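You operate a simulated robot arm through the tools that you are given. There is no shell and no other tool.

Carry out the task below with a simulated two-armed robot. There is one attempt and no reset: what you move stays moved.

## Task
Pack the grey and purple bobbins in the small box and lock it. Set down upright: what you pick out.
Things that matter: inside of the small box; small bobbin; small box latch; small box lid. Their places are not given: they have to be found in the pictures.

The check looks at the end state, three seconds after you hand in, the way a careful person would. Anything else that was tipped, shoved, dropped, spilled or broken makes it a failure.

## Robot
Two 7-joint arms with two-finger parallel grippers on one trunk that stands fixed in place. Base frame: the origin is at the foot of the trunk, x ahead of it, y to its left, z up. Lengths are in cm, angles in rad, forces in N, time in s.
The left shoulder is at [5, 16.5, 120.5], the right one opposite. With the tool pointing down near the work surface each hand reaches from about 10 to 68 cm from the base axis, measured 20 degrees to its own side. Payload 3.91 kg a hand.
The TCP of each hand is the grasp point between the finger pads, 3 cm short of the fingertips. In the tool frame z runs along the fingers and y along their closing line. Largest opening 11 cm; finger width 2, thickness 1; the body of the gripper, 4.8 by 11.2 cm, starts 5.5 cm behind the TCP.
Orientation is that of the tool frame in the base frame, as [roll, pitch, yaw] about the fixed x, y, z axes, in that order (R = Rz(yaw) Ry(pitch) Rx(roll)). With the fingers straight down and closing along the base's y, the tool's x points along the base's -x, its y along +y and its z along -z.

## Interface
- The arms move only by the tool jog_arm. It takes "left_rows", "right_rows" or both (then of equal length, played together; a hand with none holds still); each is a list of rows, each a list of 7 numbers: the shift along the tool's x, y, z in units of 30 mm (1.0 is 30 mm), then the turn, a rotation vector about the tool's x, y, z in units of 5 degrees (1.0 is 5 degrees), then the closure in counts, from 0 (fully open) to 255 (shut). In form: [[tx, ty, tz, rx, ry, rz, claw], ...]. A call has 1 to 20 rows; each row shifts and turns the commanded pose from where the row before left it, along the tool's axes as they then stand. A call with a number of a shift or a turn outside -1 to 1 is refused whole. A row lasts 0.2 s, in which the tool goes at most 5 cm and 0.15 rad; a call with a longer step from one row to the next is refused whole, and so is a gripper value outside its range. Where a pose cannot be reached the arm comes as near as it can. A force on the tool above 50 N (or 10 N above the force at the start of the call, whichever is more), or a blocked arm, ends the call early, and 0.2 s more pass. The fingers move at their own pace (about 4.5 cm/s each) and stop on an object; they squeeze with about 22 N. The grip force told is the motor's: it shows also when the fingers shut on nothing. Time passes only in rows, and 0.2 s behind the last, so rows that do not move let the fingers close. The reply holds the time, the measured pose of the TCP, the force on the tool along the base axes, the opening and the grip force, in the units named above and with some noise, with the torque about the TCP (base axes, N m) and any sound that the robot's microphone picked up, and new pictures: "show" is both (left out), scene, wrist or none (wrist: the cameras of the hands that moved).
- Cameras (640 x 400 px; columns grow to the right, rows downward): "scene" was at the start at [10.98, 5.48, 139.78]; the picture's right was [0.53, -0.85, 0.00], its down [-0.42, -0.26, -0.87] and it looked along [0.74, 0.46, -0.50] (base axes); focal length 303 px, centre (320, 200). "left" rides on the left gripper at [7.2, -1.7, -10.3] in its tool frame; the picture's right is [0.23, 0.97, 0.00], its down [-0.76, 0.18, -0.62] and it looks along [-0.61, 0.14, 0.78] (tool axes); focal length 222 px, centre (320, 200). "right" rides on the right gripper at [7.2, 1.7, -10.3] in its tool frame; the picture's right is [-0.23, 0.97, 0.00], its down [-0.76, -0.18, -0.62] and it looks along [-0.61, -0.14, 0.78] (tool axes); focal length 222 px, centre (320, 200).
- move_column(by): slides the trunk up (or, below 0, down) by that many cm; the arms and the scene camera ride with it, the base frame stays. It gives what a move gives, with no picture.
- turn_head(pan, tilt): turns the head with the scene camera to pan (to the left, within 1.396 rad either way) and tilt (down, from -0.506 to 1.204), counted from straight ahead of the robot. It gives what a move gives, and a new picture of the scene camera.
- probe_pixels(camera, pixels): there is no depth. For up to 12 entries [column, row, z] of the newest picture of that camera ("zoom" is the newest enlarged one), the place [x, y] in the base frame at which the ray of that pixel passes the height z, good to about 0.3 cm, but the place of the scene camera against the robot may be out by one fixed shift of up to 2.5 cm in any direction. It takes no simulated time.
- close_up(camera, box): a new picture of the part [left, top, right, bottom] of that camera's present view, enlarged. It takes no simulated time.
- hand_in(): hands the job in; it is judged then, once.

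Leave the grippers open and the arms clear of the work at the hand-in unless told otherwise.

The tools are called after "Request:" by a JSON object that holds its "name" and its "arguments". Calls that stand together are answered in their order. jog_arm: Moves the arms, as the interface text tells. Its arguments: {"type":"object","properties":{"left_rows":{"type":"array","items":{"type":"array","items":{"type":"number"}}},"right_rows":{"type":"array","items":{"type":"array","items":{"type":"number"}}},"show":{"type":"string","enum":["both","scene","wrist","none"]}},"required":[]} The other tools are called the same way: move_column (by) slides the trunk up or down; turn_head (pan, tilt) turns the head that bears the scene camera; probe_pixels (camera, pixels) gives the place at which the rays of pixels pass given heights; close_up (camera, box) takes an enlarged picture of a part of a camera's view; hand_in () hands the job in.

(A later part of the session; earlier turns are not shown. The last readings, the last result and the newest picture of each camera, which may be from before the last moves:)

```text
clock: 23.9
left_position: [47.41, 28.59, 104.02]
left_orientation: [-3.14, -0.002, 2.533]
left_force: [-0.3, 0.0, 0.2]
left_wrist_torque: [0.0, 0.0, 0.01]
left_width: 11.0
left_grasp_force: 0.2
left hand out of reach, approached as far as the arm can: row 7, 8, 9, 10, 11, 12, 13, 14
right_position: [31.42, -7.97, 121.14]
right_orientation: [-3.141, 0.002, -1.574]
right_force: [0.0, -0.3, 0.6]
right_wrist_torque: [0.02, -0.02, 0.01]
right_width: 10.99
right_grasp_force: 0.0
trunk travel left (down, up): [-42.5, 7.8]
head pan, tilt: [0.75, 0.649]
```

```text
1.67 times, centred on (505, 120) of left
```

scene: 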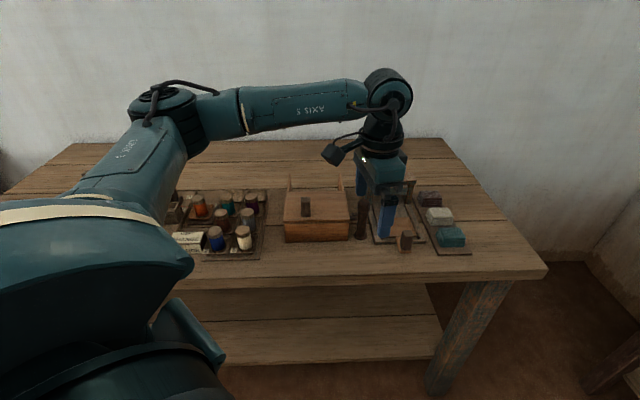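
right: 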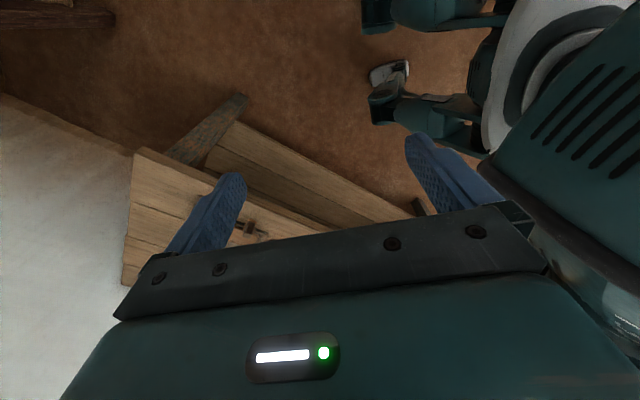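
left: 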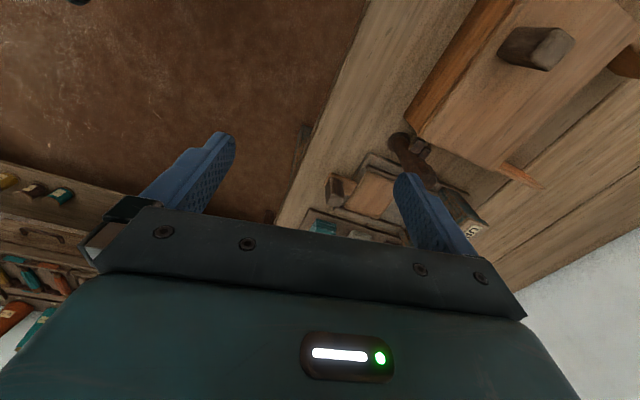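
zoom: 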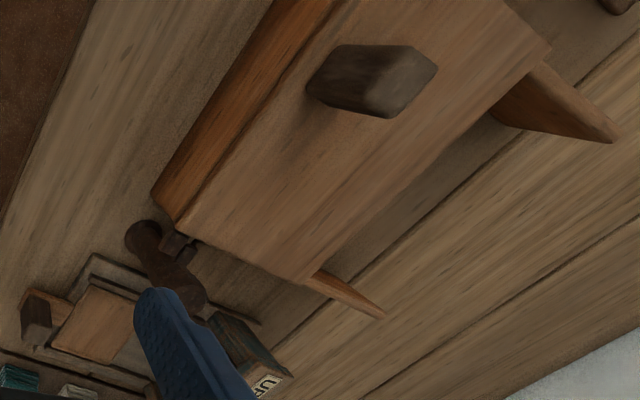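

Now it's clear: the dark tongue belongs to the post and points at the box but doesn't reach it; a second block sits in front of it near the lid's corner. I want a straight-down view, so I'll turn the wrist back the other way.

Request:
{"name": "jog_arm", "arguments": {"left_rows": [[0, 0, 0, 0, 0, -1, 0], [0, 0, 0, 0, 0, -1, 0], [0, 0, 0, 0, 0, -1, 0], [0, 0, 0, 0, 0, -1, 0], [0, 0, 0, 0, 0, -1, 0], [0, 0, 0, 0, 0, -1, 0], [0, 0, 0, 0, 0, -1, 0], [0, 0, 0, 0, 0, -1, 0], [0, 0, 0, 0, 0, -1, 0], [0, 0, 0, 0, 0, -1, 0], [0, 0, 0, 0, 0, -1, 0], [0, 0, 0, 0, 0, -1, 0], [0, 0, 0, 0, 0, -1, 0], [0, 0, 0, 0, 0, -1, 0], [0, 0, 0, 0, 0, -1, 0], [0, 0, 0, 0, 0, -1, 0], [0, 0, 0, 0, 0, -1, 0], [0, 0, 0, 0, 0, -1, 0]]}}

```text
clock: 27.7
left_position: [47.46, 28.55, 104.06]
left_orientation: [3.141, 0.003, -2.176]
left_force: [0.3, -0.2, -0.4]
left_wrist_torque: [-0.02, -0.02, 0.01]
left_width: 11.02
left_grasp_force: 0.0
right_position: [31.42, -7.94, 121.16]
right_orientation: [3.141, 0.002, -1.573]
right_force: [-0.5, -1.1, -0.4]
right_wrist_torque: [-0.01, 0.02, -0.02]
right_width: 11.0
right_grasp_force: 0.0
trunk travel left (down, up): [-42.5, 7.8]
head pan, tilt: [0.75, 0.649]
```

scene: 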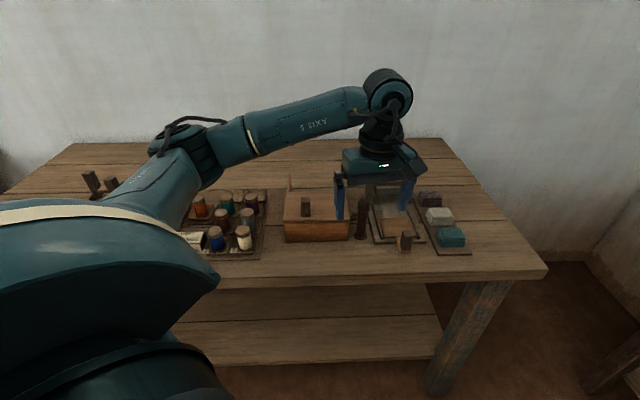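
left: 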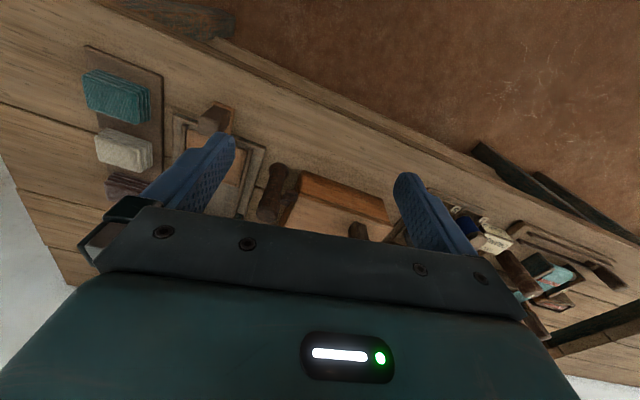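

The commanded pose restarts from the measured one. Now I move forward to look straight down on the latch.

Request:
{"name": "jog_arm", "arguments": {"left_rows": [[-0.87, 0, -0.17, 0, 0, 0, 0], [-0.87, 0, -0.17, 0, 0, 0, 0], [-0.87, 0, -0.17, 0, 0, 0, 0], [-0.87, 0, -0.17, 0, 0, 0, 0], [-0.87, 0, -0.17, 0, 0, 0, 0], [-0.87, 0, -0.17, 0, 0, 0, 0], [-0.87, 0, -0.17, 0, 0, 0, 0], [-0.87, 0, -0.17, 0, 0, 0, 0], [0, 0, 0, 0, 0, 0, 0]]}}

```text
clock: 29.7
left_position: [59.45, 45.48, 108.11]
left_orientation: [3.142, 0.002, -2.18]
left_force: [0.0, -0.2, 0.4]
left_wrist_torque: [-0.01, 0.01, 0.02]
left_width: 10.98
left_grasp_force: 0.0
right_position: [31.39, -8.03, 121.1]
right_orientation: [3.141, 0.0, -1.573]
right_force: [-0.1, 0.0, -0.1]
right_wrist_torque: [0.0, -0.01, 0.01]
right_width: 11.02
right_grasp_force: 0.1
trunk travel left (down, up): [-42.5, 7.8]
head pan, tilt: [0.75, 0.649]
```

scene: 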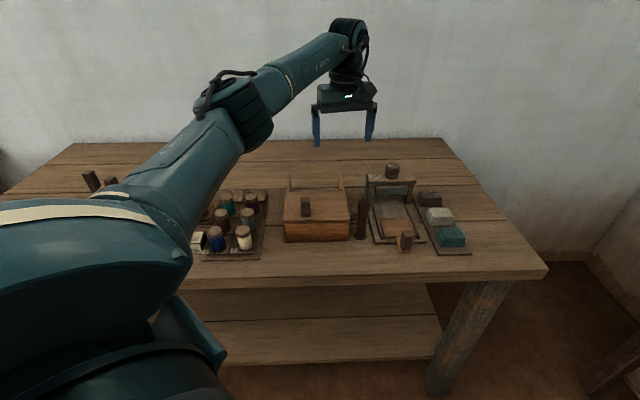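
left: 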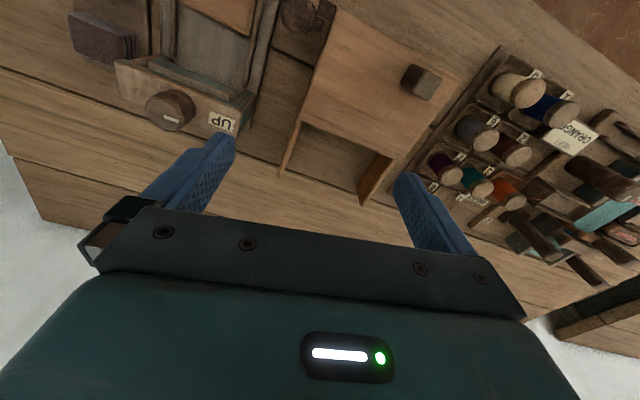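

Very informative rear view. Zooming on latch and lid back.

Request:
{"name": "close_up", "arguments": {"camera": "left", "box": [255, 0, 375, 75]}}

Request:
{"name": "close_up", "arguments": {"camera": "left", "box": [260, 0, 480, 210]}}

Request:
{"name": "close_up", "arguments": {"camera": "left", "box": [400, 30, 640, 280]}}

```text
5.33 times, centred on (315, 38) of left
```

zoom: 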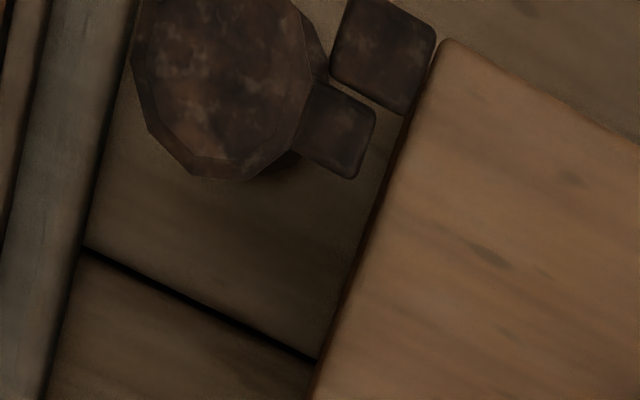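

```text
1.90 times, centred on (370, 105) of left
```

zoom: 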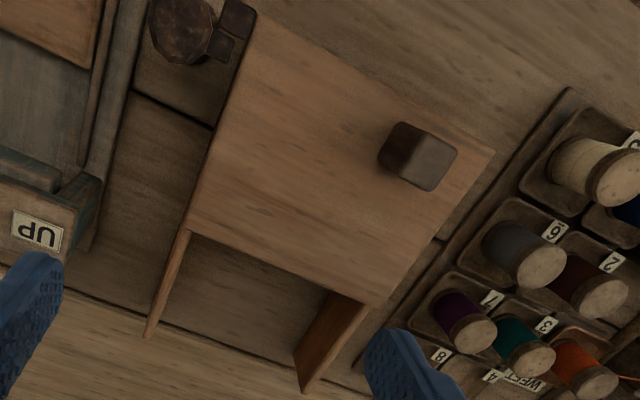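

```text
1.60 times, centred on (520, 155) of left
```

zoom: 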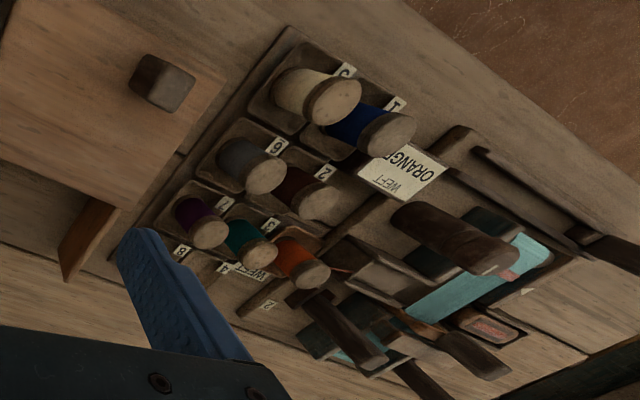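

Top view shows: post axis ≈(u 14.85, v 67.75), its tongue pointing to the box with tip at u 12.4, and a small block next to the lid at u 11.9–13.4, v 65.6–67. I need their relative heights, so I'll go for a low view from the left side across the lid: first move back left and turn the hand.

Request:
{"name": "jog_arm", "arguments": {"left_rows": [[0.67, 0.79, 0, 0, 0, 0, 0], [0.67, 0.79, 0, 0, 0, 0, 0], [0.67, 0.79, 0, 0, 0, 0, 0], [0.67, 0.79, 0, 0, 0, 0, 0], [0.67, 0.79, 0, 0, 0, 0, 0], [0, 0, 0, 0, 0, 1, 0], [0, 0, 0, 0, 0, 1, 0], [0, 0, 0, 0, 0, 1, 0], [0, 0, 0, 0, 0, 1, 0], [0, 0, 0, 0, 0, 1, 0], [0, 0, 0, 0, 0, 1, 0], [0, 0, 0, 0, 0, 1, 0], [0, 0, 0, 0, 0, 1, 0], [0, 0, 0, 0, 0, 1, 0], [0, 0, 0, 0, 0, 1, 0], [0, 0, 0, 0, 0, 1, 0], [0, 0, 0, 0, 0, 1, 0], [0, 0, 0, 0, 0, 1, 0], [0, 0, 0, 0, 0, 1, 0], [0, 0, 0, 0, 0, 1, 0]]}}

```text
clock: 33.9
left_position: [40.66, 43.06, 106.93]
left_orientation: [3.13, 0.003, 2.858]
left_force: [-1.6, 0.0, -0.3]
left_wrist_torque: [-0.03, -0.04, -0.04]
left_width: 10.99
left_grasp_force: 0.0
left hand out of reach, approached as far as the arm can: row 19, 20
right_position: [31.2, -8.03, 121.28]
right_orientation: [-3.139, 0.002, -1.573]
right_force: [-0.6, 0.8, 0.6]
right_wrist_torque: [-0.02, 0.0, 0.0]
right_width: 10.97
right_grasp_force: 0.0
trunk travel left (down, up): [-42.5, 7.8]
head pan, tilt: [0.75, 0.649]
```

scene: 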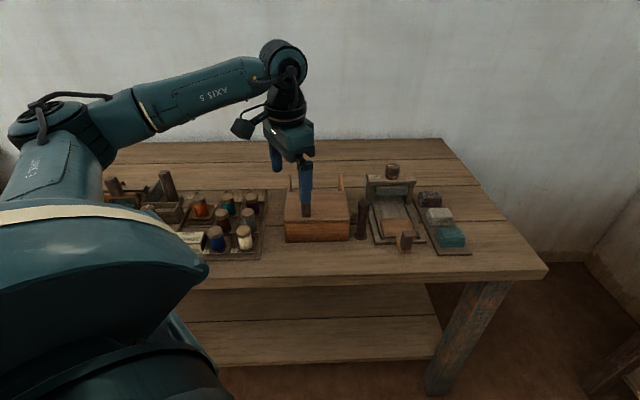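
left: 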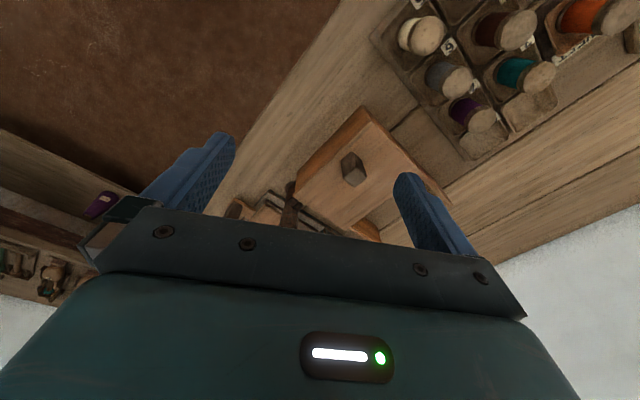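

Yaw is limited here to about −16°, fine. Now tilt 40° to look flatter across the lid.

Request:
{"name": "jog_arm", "arguments": {"left_rows": [[0, 0, 0, 0, -1, 0, 0], [0, 0, 0, 0, -1, 0, 0], [0, 0, 0, 0, -1, 0, 0], [0, 0, 0, 0, -1, 0, 0], [0, 0, 0, 0, -1, 0, 0], [0, 0, 0, 0, -1, 0, 0], [0, 0, 0, 0, -1, 0, 0], [0, 0, 0, 0, -1, 0, 0]]}}

```text
clock: 35.7
left_position: [40.73, 40.94, 106.76]
left_orientation: [3.131, 0.7, 2.844]
left_force: [0.5, 0.9, 0.2]
left_wrist_torque: [-0.02, -0.01, 0.01]
left_width: 10.99
left_grasp_force: 0.1
left hand out of reach, approached as far as the arm can: row 1, 3, 4, 5, 6, 8
right_position: [31.32, -7.98, 121.14]
right_orientation: [-3.141, 0.001, -1.572]
right_force: [0.2, 0.1, -0.4]
right_wrist_torque: [0.0, 0.01, 0.03]
right_width: 10.99
right_grasp_force: 0.1
trunk travel left (down, up): [-42.5, 7.8]
head pan, tilt: [0.75, 0.649]
```

scene: 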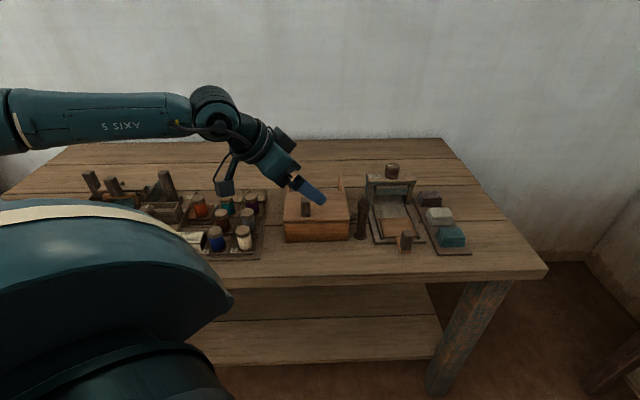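
left: 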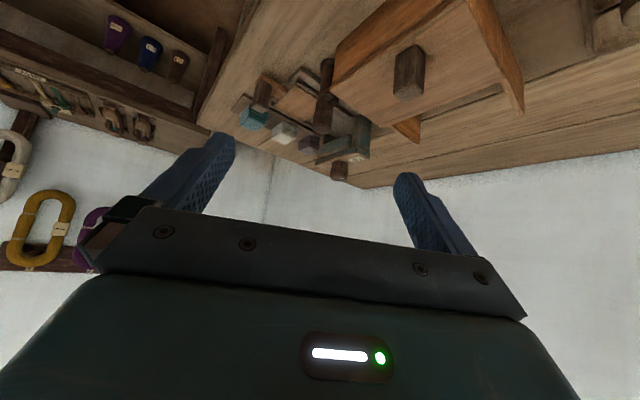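

Great low view from the left. Zooming on the latch near (328,85).

Request:
{"name": "close_up", "arguments": {"camera": "left", "box": [305, 50, 365, 140]}}

Request:
{"name": "close_up", "arguments": {"camera": "left", "box": [315, 70, 355, 100]}}

Request:
{"name": "close_up", "arguments": {"camera": "left", "box": [310, 0, 540, 150]}}

```text
4.44 times, centred on (335, 95) of left
```

zoom: 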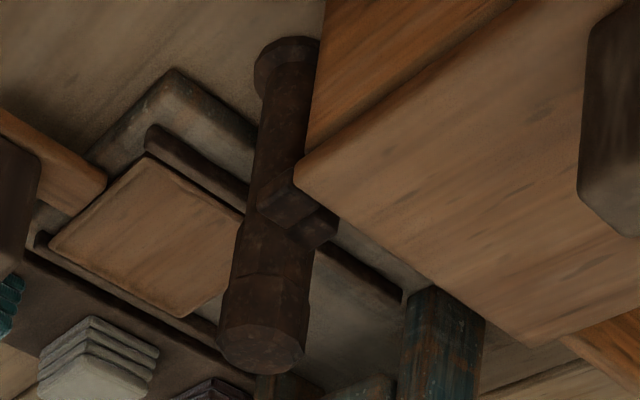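

```text
13.33 times, centred on (335, 85) of left
```

zoom: 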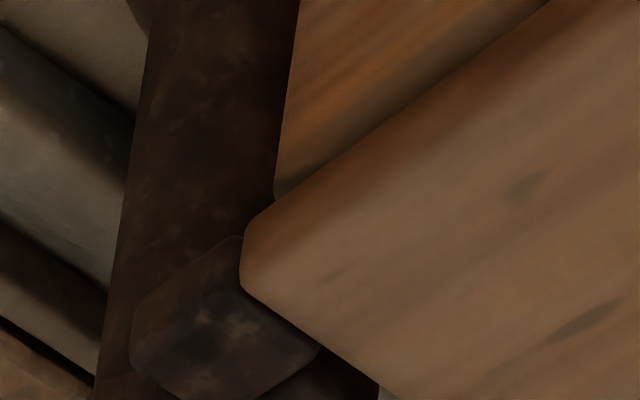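

```text
2.67 times, centred on (425, 75) of left
```

zoom: 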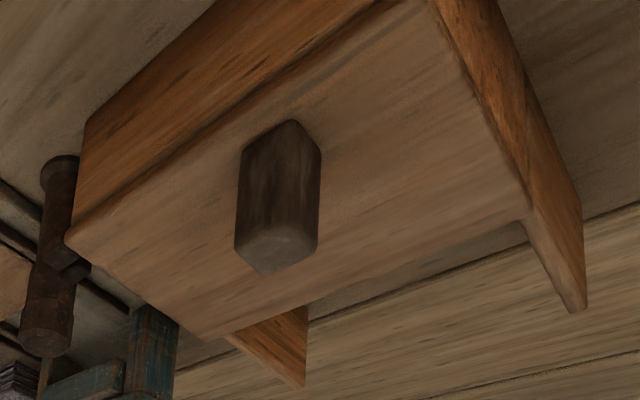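

Zooming slightly further down on the two blocks.

Request:
{"name": "close_up", "arguments": {"camera": "left", "box": [315, 82, 350, 107]}}

```text
16.00 times, centred on (332, 94) of left
```

zoom: 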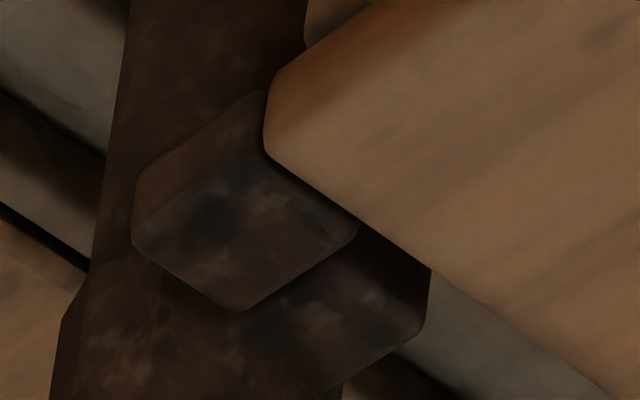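

Both blocks' tops are at the same height: the front one hugs the lid's front-right corner, the other is the post's tongue right behind it. I'll test the lid itself next. First bring the hand upright again, and turn it parallel to the bench.

Request:
{"name": "jog_arm", "arguments": {"left_rows": [[0, 0, 0, 0, 1, 0, 0], [0, 0, 0, 0, 1, 0, 0], [0, 0, 0, 0, 1, 0, 0], [0, 0, 0, 0, 1, 0, 0], [0, 0, 0, 0, 1, 0, 0], [0, 0, 0, 0, 1, 0, 0], [0, 0, 0, 0, 1, 0, 0], [0, 0, 0, 0, 1, 0, 0], [0, 0, 0, 0, 0, -1, 0], [0, 0, 0, 0, 0, -1, 0], [0, 0, 0, 0, 0, -1, 0], [0, 0, 0, 0, 0, -1, 0], [0, 0, 0, 0, 0, -1, 0], [0, 0, 0, 0, 0, -1, 0], [0, 0, 0, 0, 0, -1, 0], [0, 0, 0, 0, 0, -1, 0], [0, 0, 0, 0, 0, -1, 0], [0, 0, 0, 0, 0, -1, 0], [0, 0, 0, 0, 0, -1, 0], [0, 0, 0, 0, 0, -1, 0]]}}

```text
clock: 39.9
left_position: [40.86, 41.01, 106.81]
left_orientation: [3.139, 0.006, -2.382]
left_force: [-1.0, -0.5, 0.2]
left_wrist_torque: [0.01, -0.02, 0.0]
left_width: 11.02
left_grasp_force: 0.2
right_position: [31.47, -7.99, 121.02]
right_orientation: [3.141, 0.001, -1.572]
right_force: [-0.1, 0.6, -0.4]
right_wrist_torque: [-0.01, -0.01, 0.0]
right_width: 10.98
right_grasp_force: 0.0
trunk travel left (down, up): [-42.5, 7.8]
head pan, tilt: [0.75, 0.649]
```

scene: 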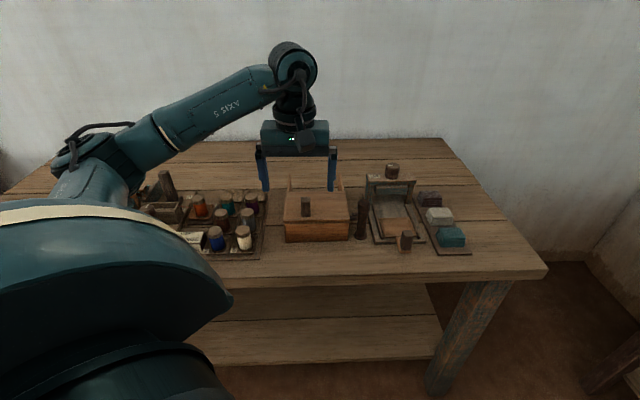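
left: 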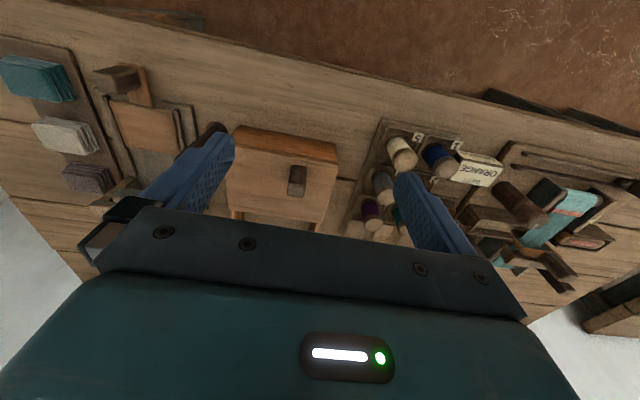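

Now I go above the knob (u 0.9, v 68.2) at z≈102, and correct the yaw by ~1°.

Request:
{"name": "jog_arm", "arguments": {"left_rows": [[-0.86, -0.08, 0.4, 0, 0, -0.06, 0], [-0.86, -0.08, 0.4, 0, 0, -0.06, 0], [-0.86, -0.08, 0.4, 0, 0, -0.06, 0], [-0.86, -0.08, 0.4, 0, 0, -0.06, 0], [0, 0, 0, 0, 0, 0, 0]]}}

```text
clock: 41.1
left_position: [48.95, 47.49, 102.13]
left_orientation: [3.138, 0.01, -2.364]
left_force: [0.6, 0.2, 0.0]
left_wrist_torque: [-0.01, -0.01, 0.01]
left_width: 10.97
left_grasp_force: 0.0
right_position: [31.31, -7.92, 121.24]
right_orientation: [-3.141, 0.002, -1.572]
right_force: [0.6, -0.4, 0.0]
right_wrist_torque: [-0.01, -0.02, 0.02]
right_width: 11.0
right_grasp_force: 0.0
trunk travel left (down, up): [-42.5, 7.8]
head pan, tilt: [0.75, 0.649]
```

scene: 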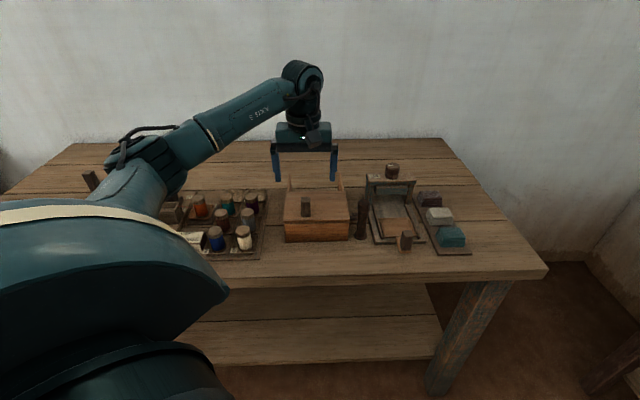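
left: 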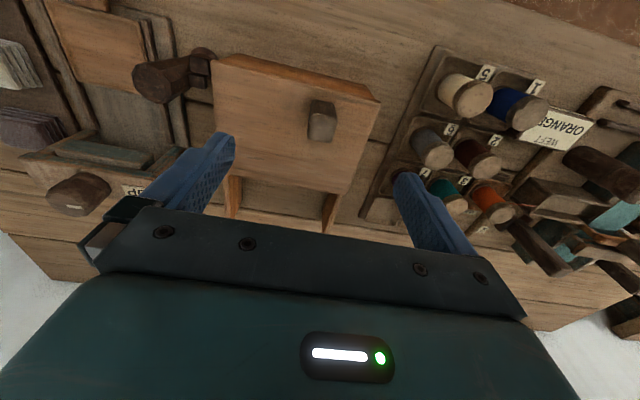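

Zooming on the knob to refine alignment; a point straight below the TCP at z=93.5 should show near (320,132).

Request:
{"name": "close_up", "arguments": {"camera": "left", "box": [280, 80, 360, 150]}}

Request:
{"name": "close_up", "arguments": {"camera": "left", "box": [380, 30, 560, 240]}}

Request:
{"name": "close_up", "arguments": {"camera": "left", "box": [120, 30, 240, 110]}}

```text
5.71 times, centred on (320, 115) of left
```

zoom: 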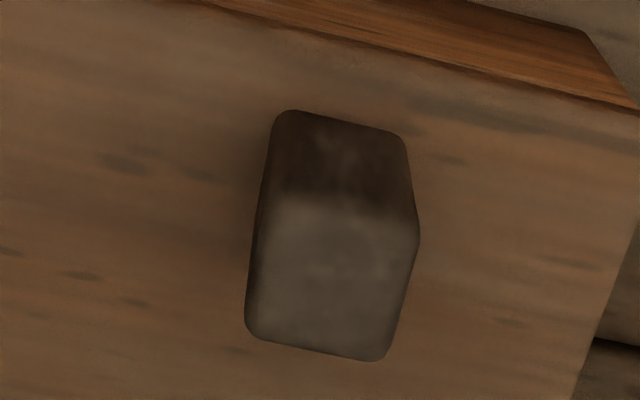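

```text
1.90 times, centred on (470, 135) of left
```

zoom: 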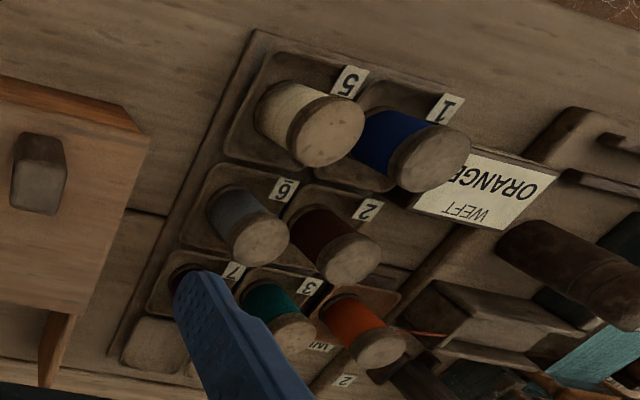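

```text
5.00 times, centred on (180, 70) of left
```

zoom: 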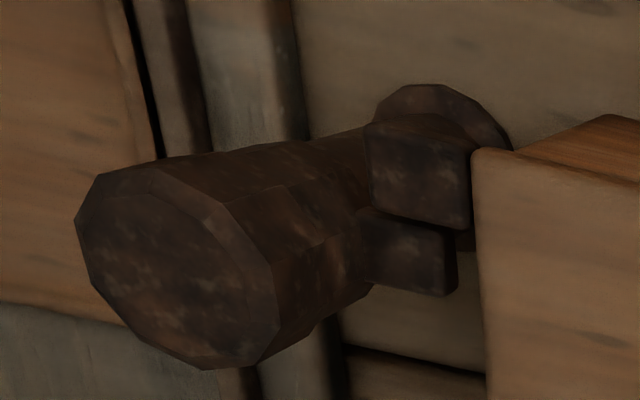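

The knob top is 2.2 cm square, centre at about (u 0.85, v 67.9). I descend over it with the gripper part-closed to ~5 cm, to TCP z≈92.7 (fingertips just above the lid).

Request:
{"name": "jog_arm", "arguments": {"left_rows": [[0.03, 0.02, 0.4, 0, 0, 0, 140], [0.03, 0.02, 0.6, 0, 0, 0, 140], [0.03, 0.02, 0.7, 0, 0, 0, 140], [0.01, 0, 0.7, 0, 0, 0, 140], [0, 0, 0.7, 0, 0, 0, 140], [0, 0, 0, 0, 0, 0, 140]]}}

```text
clock: 42.5
left_position: [48.57, 47.25, 92.74]
left_orientation: [3.139, 0.008, -2.363]
left_force: [-0.4, -0.4, -0.9]
left_wrist_torque: [-0.01, -0.01, -0.02]
left_width: 4.94
left_grasp_force: 0.2
right_position: [31.5, -8.06, 121.17]
right_orientation: [-3.141, 0.002, -1.573]
right_force: [-0.1, 0.8, 0.2]
right_wrist_torque: [0.01, 0.0, -0.03]
right_width: 10.98
right_grasp_force: 0.0
trunk travel left (down, up): [-42.5, 7.8]
head pan, tilt: [0.75, 0.649]
```

scene: 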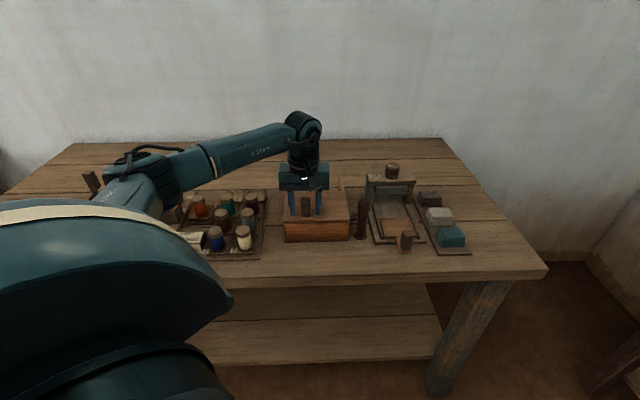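
left: 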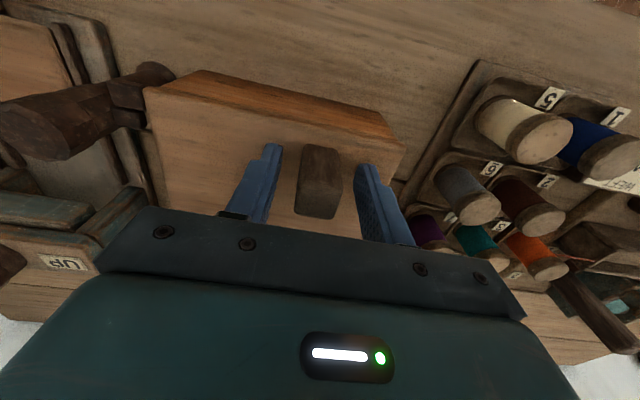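

The knob stands between the fingers. Zoom in to check before closing.

Request:
{"name": "close_up", "arguments": {"camera": "left", "box": [210, 110, 430, 250]}}

Request:
{"name": "close_up", "arguments": {"camera": "scene", "box": [265, 150, 375, 250]}}

```text
2.86 times, centred on (320, 180) of left
```

zoom: 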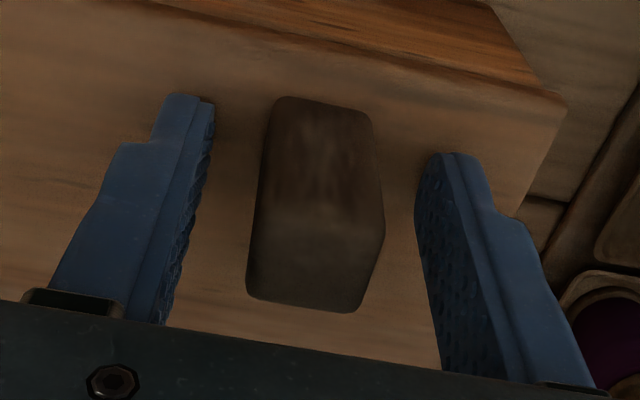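

```text
4.00 times, centred on (320, 200) of scene
```

zoom: 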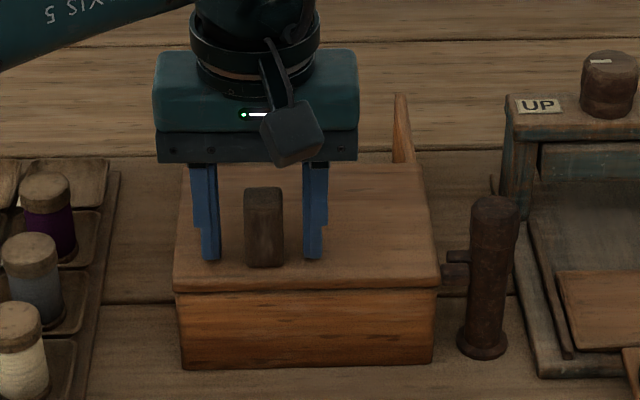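

Alignment is good. I close the fingers on the knob with still rows.

Request:
{"name": "jog_arm", "arguments": {"left_rows": [[0, 0, 0, 0, 0, 0, 255], [0, 0, 0, 0, 0, 0, 255], [0, 0, 0, 0, 0, 0, 255], [0, 0, 0, 0, 0, 0, 255], [0, 0, 0, 0, 0, 0, 255]], "show": "wrist"}}

```text
clock: 43.7
left_position: [48.7, 47.32, 92.83]
left_orientation: [3.14, 0.007, -2.364]
left_force: [5.2, -4.7, -2.9]
left_wrist_torque: [-0.65, -0.95, -0.02]
left_width: 2.4
left_grasp_force: 44.8
right_position: [31.55, -7.92, 121.11]
right_orientation: [-3.142, 0.002, -1.572]
right_force: [-0.2, 0.2, 0.2]
right_wrist_torque: [0.0, -0.05, -0.01]
right_width: 10.99
right_grasp_force: 0.0
trunk travel left (down, up): [-42.5, 7.8]
head pan, tilt: [0.75, 0.649]
```

left: 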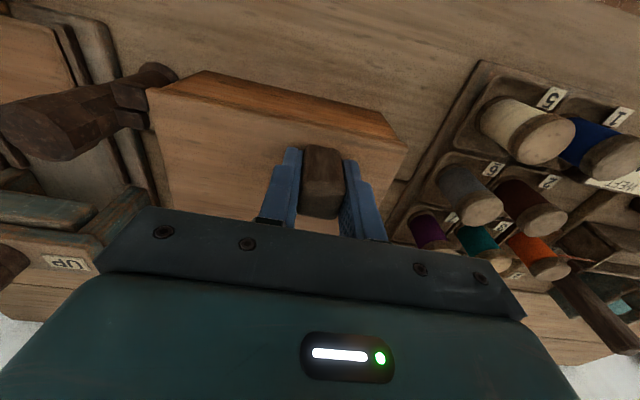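

Grip holds (width 2.4). Now a tiny lift of ~0.5 cm along the hinge arc to test whether the lid is free, watching forces.

Request:
{"name": "jog_arm", "arguments": {"left_rows": [[-0.04, 0, -0.08, 0, 0, 0, 255], [-0.04, 0, -0.09, 0, 0, 0, 255], [0, 0, 0, 0, 0, 0, 255]], "show": "wrist"}}

```text
clock: 44.5
left_position: [48.82, 47.43, 92.68]
left_orientation: [3.134, 0.001, -2.366]
left_force: [7.8, -11.3, -33.5]
left_wrist_torque: [-0.4, -1.27, 0.0]
left_width: 2.43
left_grasp_force: 45.1
right_position: [31.73, -7.9, 121.01]
right_orientation: [3.137, -0.001, -1.574]
right_force: [-0.2, 0.4, 0.5]
right_wrist_torque: [-0.01, 0.0, 0.01]
right_width: 11.03
right_grasp_force: 0.1
trunk travel left (down, up): [-42.5, 7.8]
head pan, tilt: [0.75, 0.649]
```

left: 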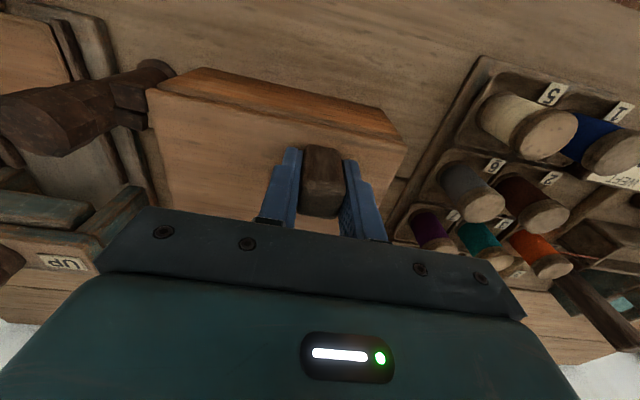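

The lid did not lift (−33 N). Rechecking the rear view geometry: the boards at the back run horizontally along +v at lid height, so they are rails: the lid slides backward, and the post's tongue sits right behind the lid's ear, blocking it – i.e. it is locked now. I release the knob and rise.

Request:
{"name": "jog_arm", "arguments": {"left_rows": [[0, 0, 0, 0, 0, 0, 150], [0, 0, 0, 0, 0, 0, 130], [0, 0, 0, 0, 0, 0, 130], [0, 0, -0.5, 0, 0, 0, 130], [0, 0, -0.9, 0, 0, 0, 130], [0, 0, -0.9, 0, 0, 0, 60], [0, 0, -0.9, 0, 0, 0, 0], [0, 0, 0, 0, 0, 0, 0]]}}

```text
clock: 46.3
left_position: [48.71, 47.53, 102.8]
left_orientation: [3.137, 0.006, -2.362]
left_force: [-0.7, -0.7, -0.4]
left_wrist_torque: [0.02, 0.02, -0.02]
left_width: 10.99
left_grasp_force: 0.0
right_position: [31.4, -7.86, 121.21]
right_orientation: [-3.14, 0.0, -1.572]
right_force: [-0.8, 1.3, 0.2]
right_wrist_torque: [0.01, 0.03, -0.01]
right_width: 10.99
right_grasp_force: 0.0
trunk travel left (down, up): [-42.5, 7.8]
head pan, tilt: [0.75, 0.649]
```

scene: 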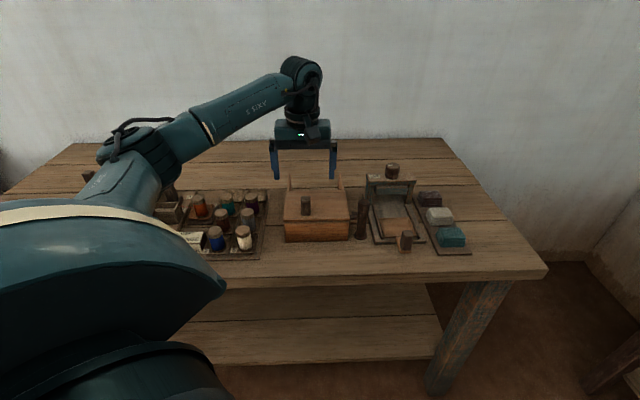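
left: 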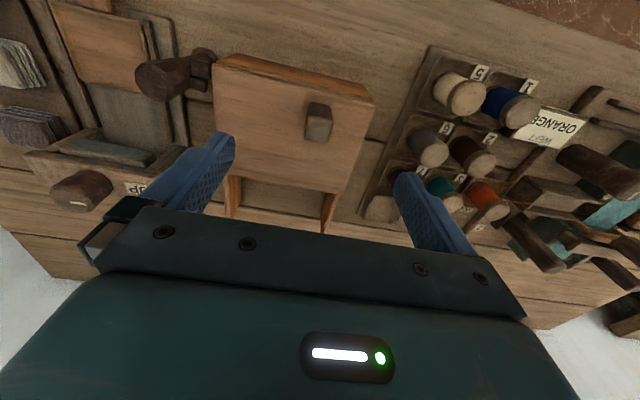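

Now the latch: post axis (u 14.85, v 67.7), top z≈93.3. I move above it and turn the hand to about yaw θ=75°, so there is room to turn clockwise (seen from above) by 90°.

Request:
{"name": "jog_arm", "arguments": {"left_rows": [[0.017, -0.78, -0.05, 0, 0, 0, 0], [0.017, -0.78, -0.05, 0, 0, 0, 0], [0.017, -0.78, -0.05, 0, 0, 0, 0], [0.017, -0.78, -0.05, 0, 0, 0, 0], [0.017, -0.78, -0.05, 0, 0, 0, 0], [0.017, -0.78, -0.05, 0, 0, 0, 0], [0, 0, 0, 0, 0, -1, 0], [0, 0, 0, 0, 0, -1, 0], [0, 0, 0, 0, 0, -1, 0], [0, 0, 0, 0, 0, -1, 0], [0, 0, 0, 0, 0, -1, 0], [0, 0, 0, 0, 0, -1, 0], [0, 0, 0, 0, 0, 0, 0]]}}

```text
clock: 49.1
left_position: [58.32, 37.18, 103.87]
left_orientation: [-3.141, 0.006, -1.84]
left_force: [-0.8, -0.2, -0.1]
left_wrist_torque: [-0.02, 0.01, -0.02]
left_width: 10.99
left_grasp_force: 0.0
right_position: [31.49, -7.9, 121.22]
right_orientation: [-3.141, 0.001, -1.572]
right_force: [-0.9, -0.4, 0.1]
right_wrist_torque: [-0.01, -0.04, 0.03]
right_width: 10.98
right_grasp_force: 0.1
trunk travel left (down, up): [-42.5, 7.8]
head pan, tilt: [0.75, 0.649]
```

scene: 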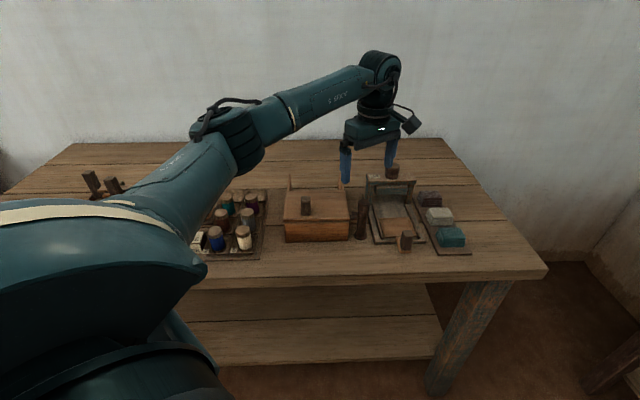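
left: 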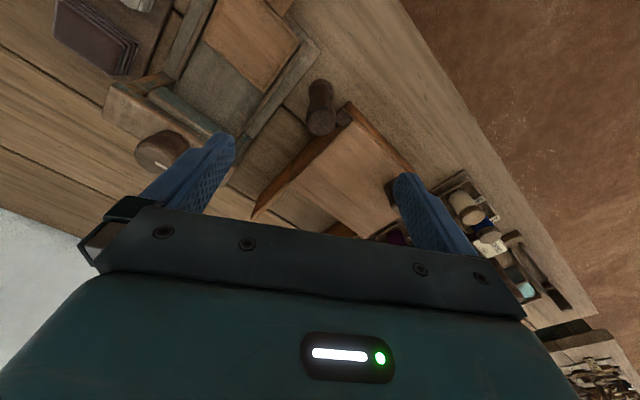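

The post top should appear at (320,124) if it lies straight under the TCP; it's seen near (320,122). Zoom to refine.

Request:
{"name": "close_up", "arguments": {"camera": "left", "box": [280, 60, 380, 150]}}

```text
4.44 times, centred on (330, 105) of left
```

zoom: 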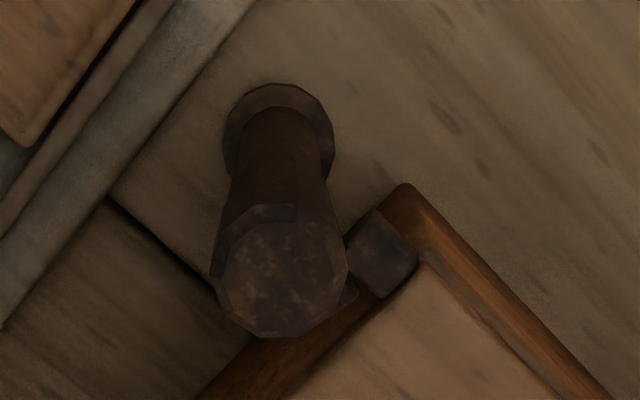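

Descending onto the post head with ~5.5 cm opening to TCP z≈93.6, with a 1.6 mm correction.

Request:
{"name": "jog_arm", "arguments": {"left_rows": [[0.02, 0.02, 0.4, 0, 0, 0, 128], [0.02, 0.02, 0.6, 0, 0, 0, 128], [0.013, 0.013, 0.8, 0, 0, 0, 128], [0, 0, 0.8, 0, 0, 0, 128], [0, 0, 0.82, 0, 0, 0, 128], [0, 0, 0, 0, 0, 0, 128]]}}

```text
clock: 50.5
left_position: [58.23, 37.31, 93.5]
left_orientation: [-3.14, 0.009, -1.839]
left_force: [0.6, 0.3, 0.0]
left_wrist_torque: [-0.01, -0.01, -0.02]
left_width: 5.48
left_grasp_force: 0.1
right_position: [31.32, -7.91, 121.23]
right_orientation: [3.14, 0.002, -1.573]
right_force: [0.6, 0.3, 0.0]
right_wrist_torque: [0.0, 0.01, 0.02]
right_width: 11.02
right_grasp_force: 0.1
trunk travel left (down, up): [-42.5, 7.8]
head pan, tilt: [0.75, 0.649]
```

scene: 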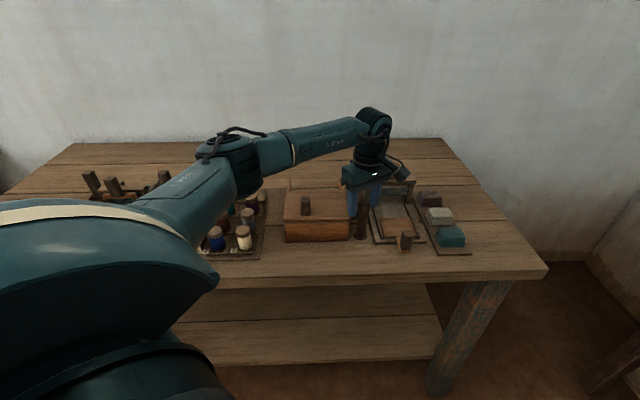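
left: 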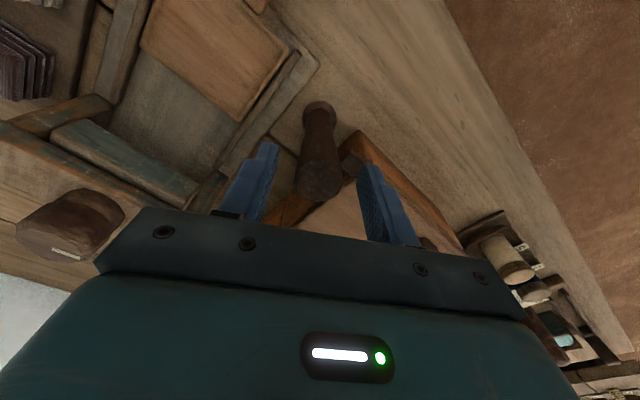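

The post head is centred between the fingers. I close on it.

Request:
{"name": "jog_arm", "arguments": {"left_rows": [[0, 0, 0, 0, 0, 0, 255], [0, 0, 0, 0, 0, 0, 255], [0, 0, 0, 0, 0, 0, 255], [0, 0, 0, 0, 0, 0, 255], [0, 0, 0, 0, 0, 0, 255]], "show": "wrist"}}

```text
clock: 51.7
left_position: [58.37, 37.23, 93.53]
left_orientation: [-3.141, 0.007, -1.841]
left_force: [7.8, -1.5, 0.0]
left_wrist_torque: [0.23, 0.12, -0.02]
left_width: 2.96
left_grasp_force: 45.1
right_position: [31.5, -7.99, 121.09]
right_orientation: [-3.14, 0.003, -1.572]
right_force: [0.5, 0.0, -0.8]
right_wrist_torque: [-0.02, 0.0, -0.05]
right_width: 10.99
right_grasp_force: 0.0
trunk travel left (down, up): [-42.5, 7.8]
head pan, tilt: [0.75, 0.649]
```

left: 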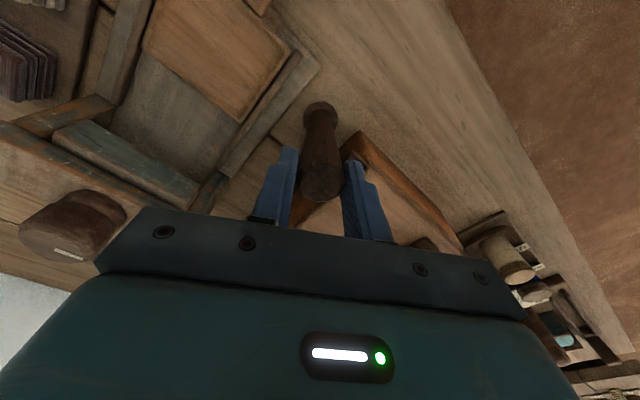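

Held (width 2.96). Now turn gently 10° clockwise seen from above and read the torque.

Request:
{"name": "jog_arm", "arguments": {"left_rows": [[0, 0, 0, 0, 0, 0.5, 255], [0, 0, 0, 0, 0, 0.5, 255], [0, 0, 0, 0, 0, 0.5, 255], [0, 0, 0, 0, 0, 0.5, 255], [0, 0, 0, 0, 0, 0, 255]], "show": "wrist"}}

```text
clock: 52.9
left_position: [58.37, 37.25, 93.51]
left_orientation: [-3.14, 0.009, -2.016]
left_force: [14.8, 2.9, 5.9]
left_wrist_torque: [-0.73, 0.41, -0.02]
left_width: 2.97
left_grasp_force: 45.0
right_position: [31.46, -7.89, 121.16]
right_orientation: [-3.141, 0.001, -1.571]
right_force: [0.1, 1.0, -1.0]
right_wrist_torque: [0.0, 0.01, -0.01]
right_width: 10.99
right_grasp_force: 0.0
trunk travel left (down, up): [-42.5, 7.8]
head pan, tilt: [0.75, 0.649]
```

left: 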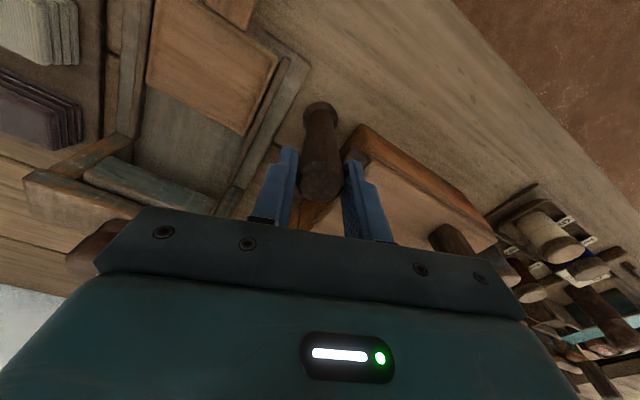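

It turned with no noticeable resisting torque. Zooming to see whether the post really turned with the hand.

Request:
{"name": "close_up", "arguments": {"camera": "left", "box": [260, 90, 400, 220]}}

Request:
{"name": "close_up", "arguments": {"camera": "scene", "box": [330, 160, 400, 250]}}

```text
3.08 times, centred on (330, 155) of left
```

zoom: 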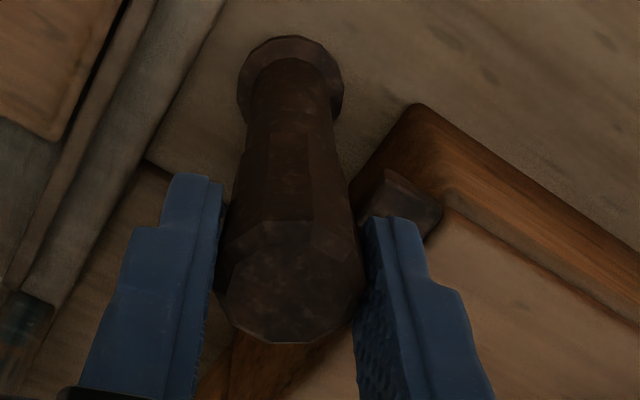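

```text
4.44 times, centred on (365, 205) of scene
```

zoom: 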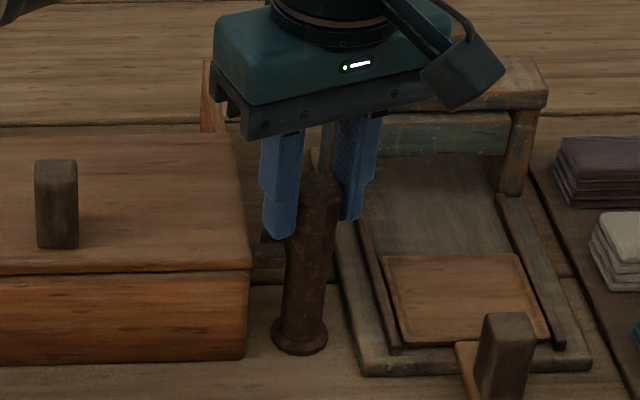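

I continue the turn by 30° more, checking forces.

Request:
{"name": "jog_arm", "arguments": {"left_rows": [[0, 0, 0, 0, 0, 0.7, 255], [0, 0, 0, 0, 0, 0.7, 255], [0, 0, 0, 0, 0, 0.7, 255], [0, 0, 0, 0, 0, 0.7, 255], [0, 0, 0, 0, 0, 0.7, 255], [0, 0, 0, 0, 0, 0.7, 255], [0, 0, 0, 0, 0, 0.7, 255], [0, 0, 0, 0, 0, 0.7, 255], [0, 0, 0, 0, 0, 0, 255]]}}

```text
clock: 54.9
left_position: [58.35, 37.26, 93.48]
left_orientation: [3.14, 0.009, -2.506]
left_force: [18.1, 6.6, 8.8]
left_wrist_torque: [-0.31, -0.42, 0.01]
left_width: 2.97
left_grasp_force: 45.4
right_position: [31.42, -7.98, 121.07]
right_orientation: [3.141, 0.0, -1.572]
right_force: [0.2, -0.4, 0.1]
right_wrist_torque: [-0.04, 0.0, 0.0]
right_width: 11.03
right_grasp_force: 0.0
trunk travel left (down, up): [-42.5, 7.8]
head pan, tilt: [0.75, 0.649]
```

scene: 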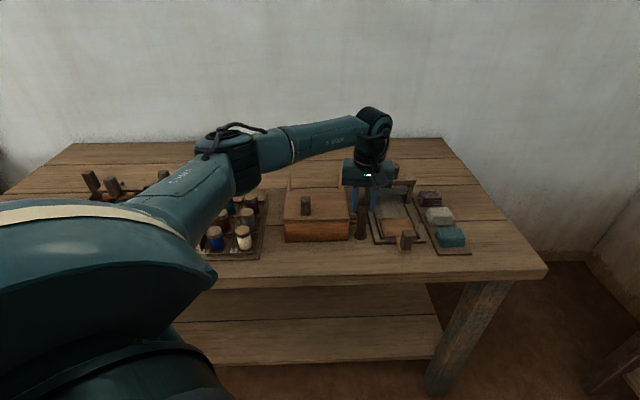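
left: 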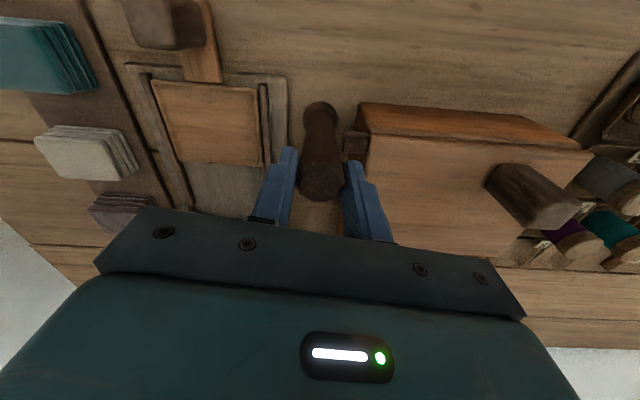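

Request:
{"name": "close_up", "arguments": {"camera": "left", "box": [280, 90, 400, 240]}}

Request:
{"name": "close_up", "arguments": {"camera": "scene", "box": [330, 160, 400, 250]}}

```text
2.67 times, centred on (340, 165) of left
```

zoom: 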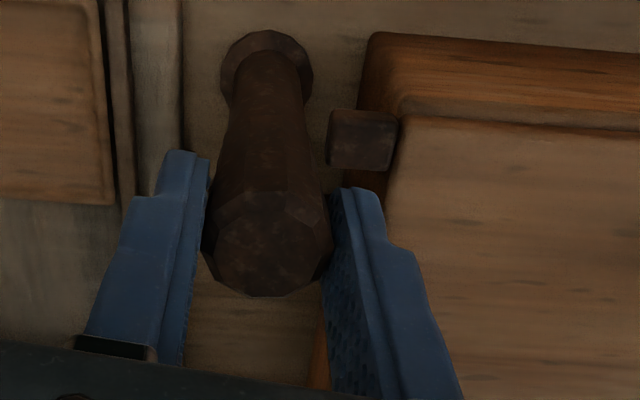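

```text
4.44 times, centred on (365, 205) of scene
```

zoom: 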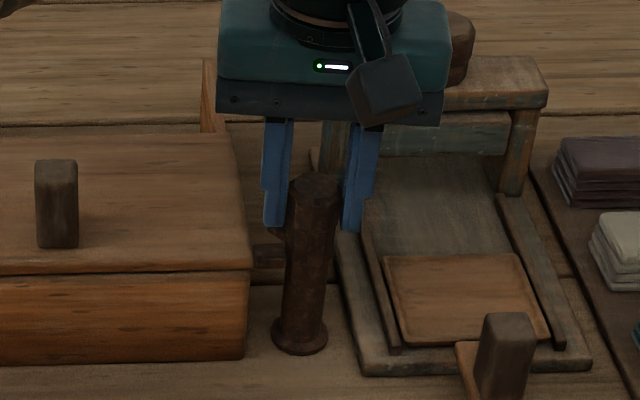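

The tongue is turning away behind the post while the ear stays with the lid. Continue another ~50°.

Request:
{"name": "jog_arm", "arguments": {"left_rows": [[0, 0, 0, 0, 0, 0.7, 255], [0, 0, 0, 0, 0, 0.7, 255], [0, 0, 0, 0, 0, 0.7, 255], [0, 0, 0, 0, 0, 0.7, 255], [0, 0, 0, 0, 0, 0.7, 255], [0, 0, 0, 0, 0, 0.7, 255], [0, 0, 0, 0, 0, 0.7, 255], [0, 0, 0, 0, 0, 0.7, 255], [0, 0, 0, 0, 0, 0.7, 255], [0, 0, 0, 0, 0, 0.7, 255], [0, 0, 0, 0, 0, 0.7, 255], [0, 0, 0, 0, 0, 0.7, 255], [0, 0, 0, 0, 0, 0.7, 255], [0, 0, 0, 0, 0, 0, 255]]}}

```text
clock: 57.9
left_position: [58.38, 37.28, 93.52]
left_orientation: [3.134, 0.005, 3.048]
left_force: [16.8, 7.7, 9.6]
left_wrist_torque: [-0.61, -0.83, 0.27]
left_width: 2.96
left_grasp_force: 45.5
left hand out of reach, approached as far as the arm can: row 13
right_position: [31.27, -8.03, 121.09]
right_orientation: [3.14, 0.002, -1.573]
right_force: [0.4, -0.2, -0.1]
right_wrist_torque: [0.02, 0.01, 0.0]
right_width: 10.97
right_grasp_force: 0.2
trunk travel left (down, up): [-42.5, 7.8]
head pan, tilt: [0.75, 0.649]
```

scene: 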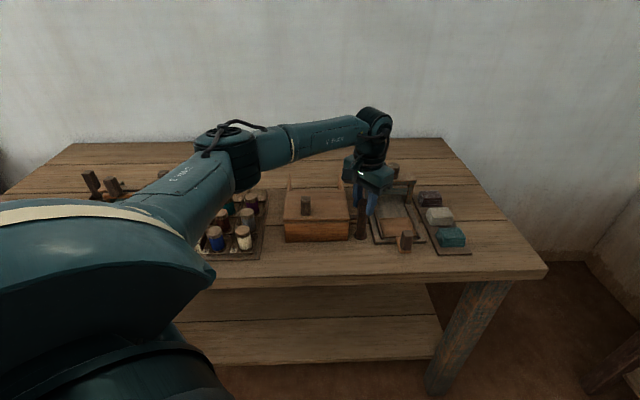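
left: 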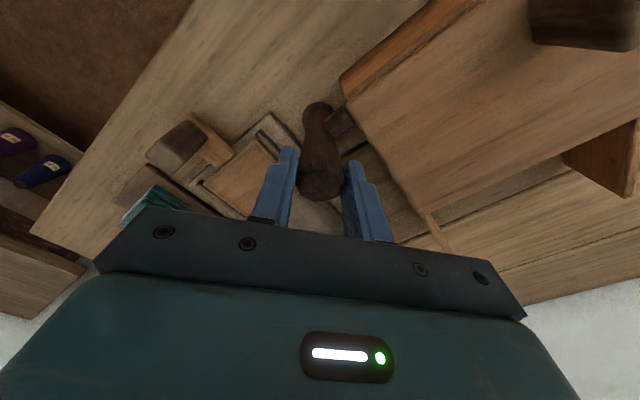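

Turned ~80° in total; the wrist is at its limit. Zooming to see where the tongue is.

Request:
{"name": "close_up", "arguments": {"camera": "left", "box": [280, 90, 400, 240]}}

Request:
{"name": "close_up", "arguments": {"camera": "scene", "box": [330, 160, 400, 250]}}

```text
2.67 times, centred on (340, 165) of left
```

zoom: 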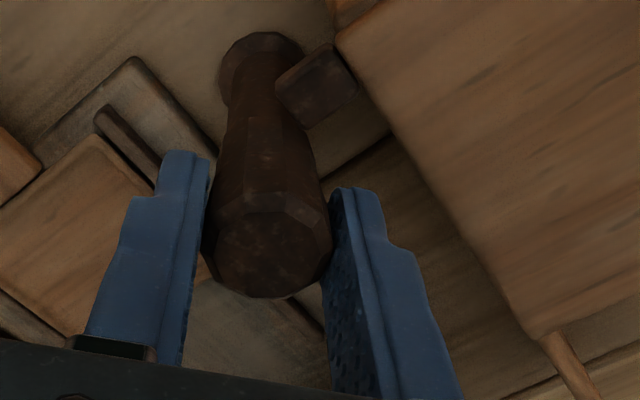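

```text
4.44 times, centred on (365, 205) of scene
```

zoom: 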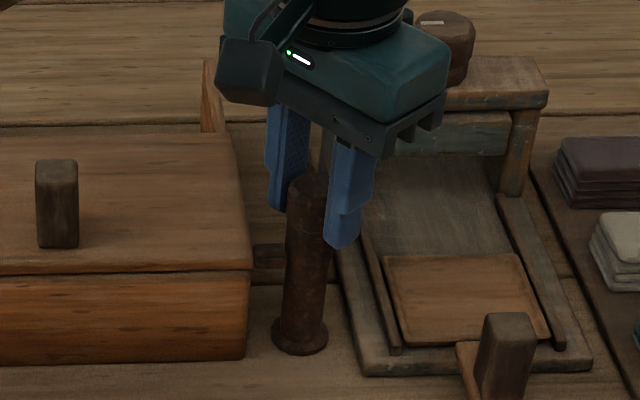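

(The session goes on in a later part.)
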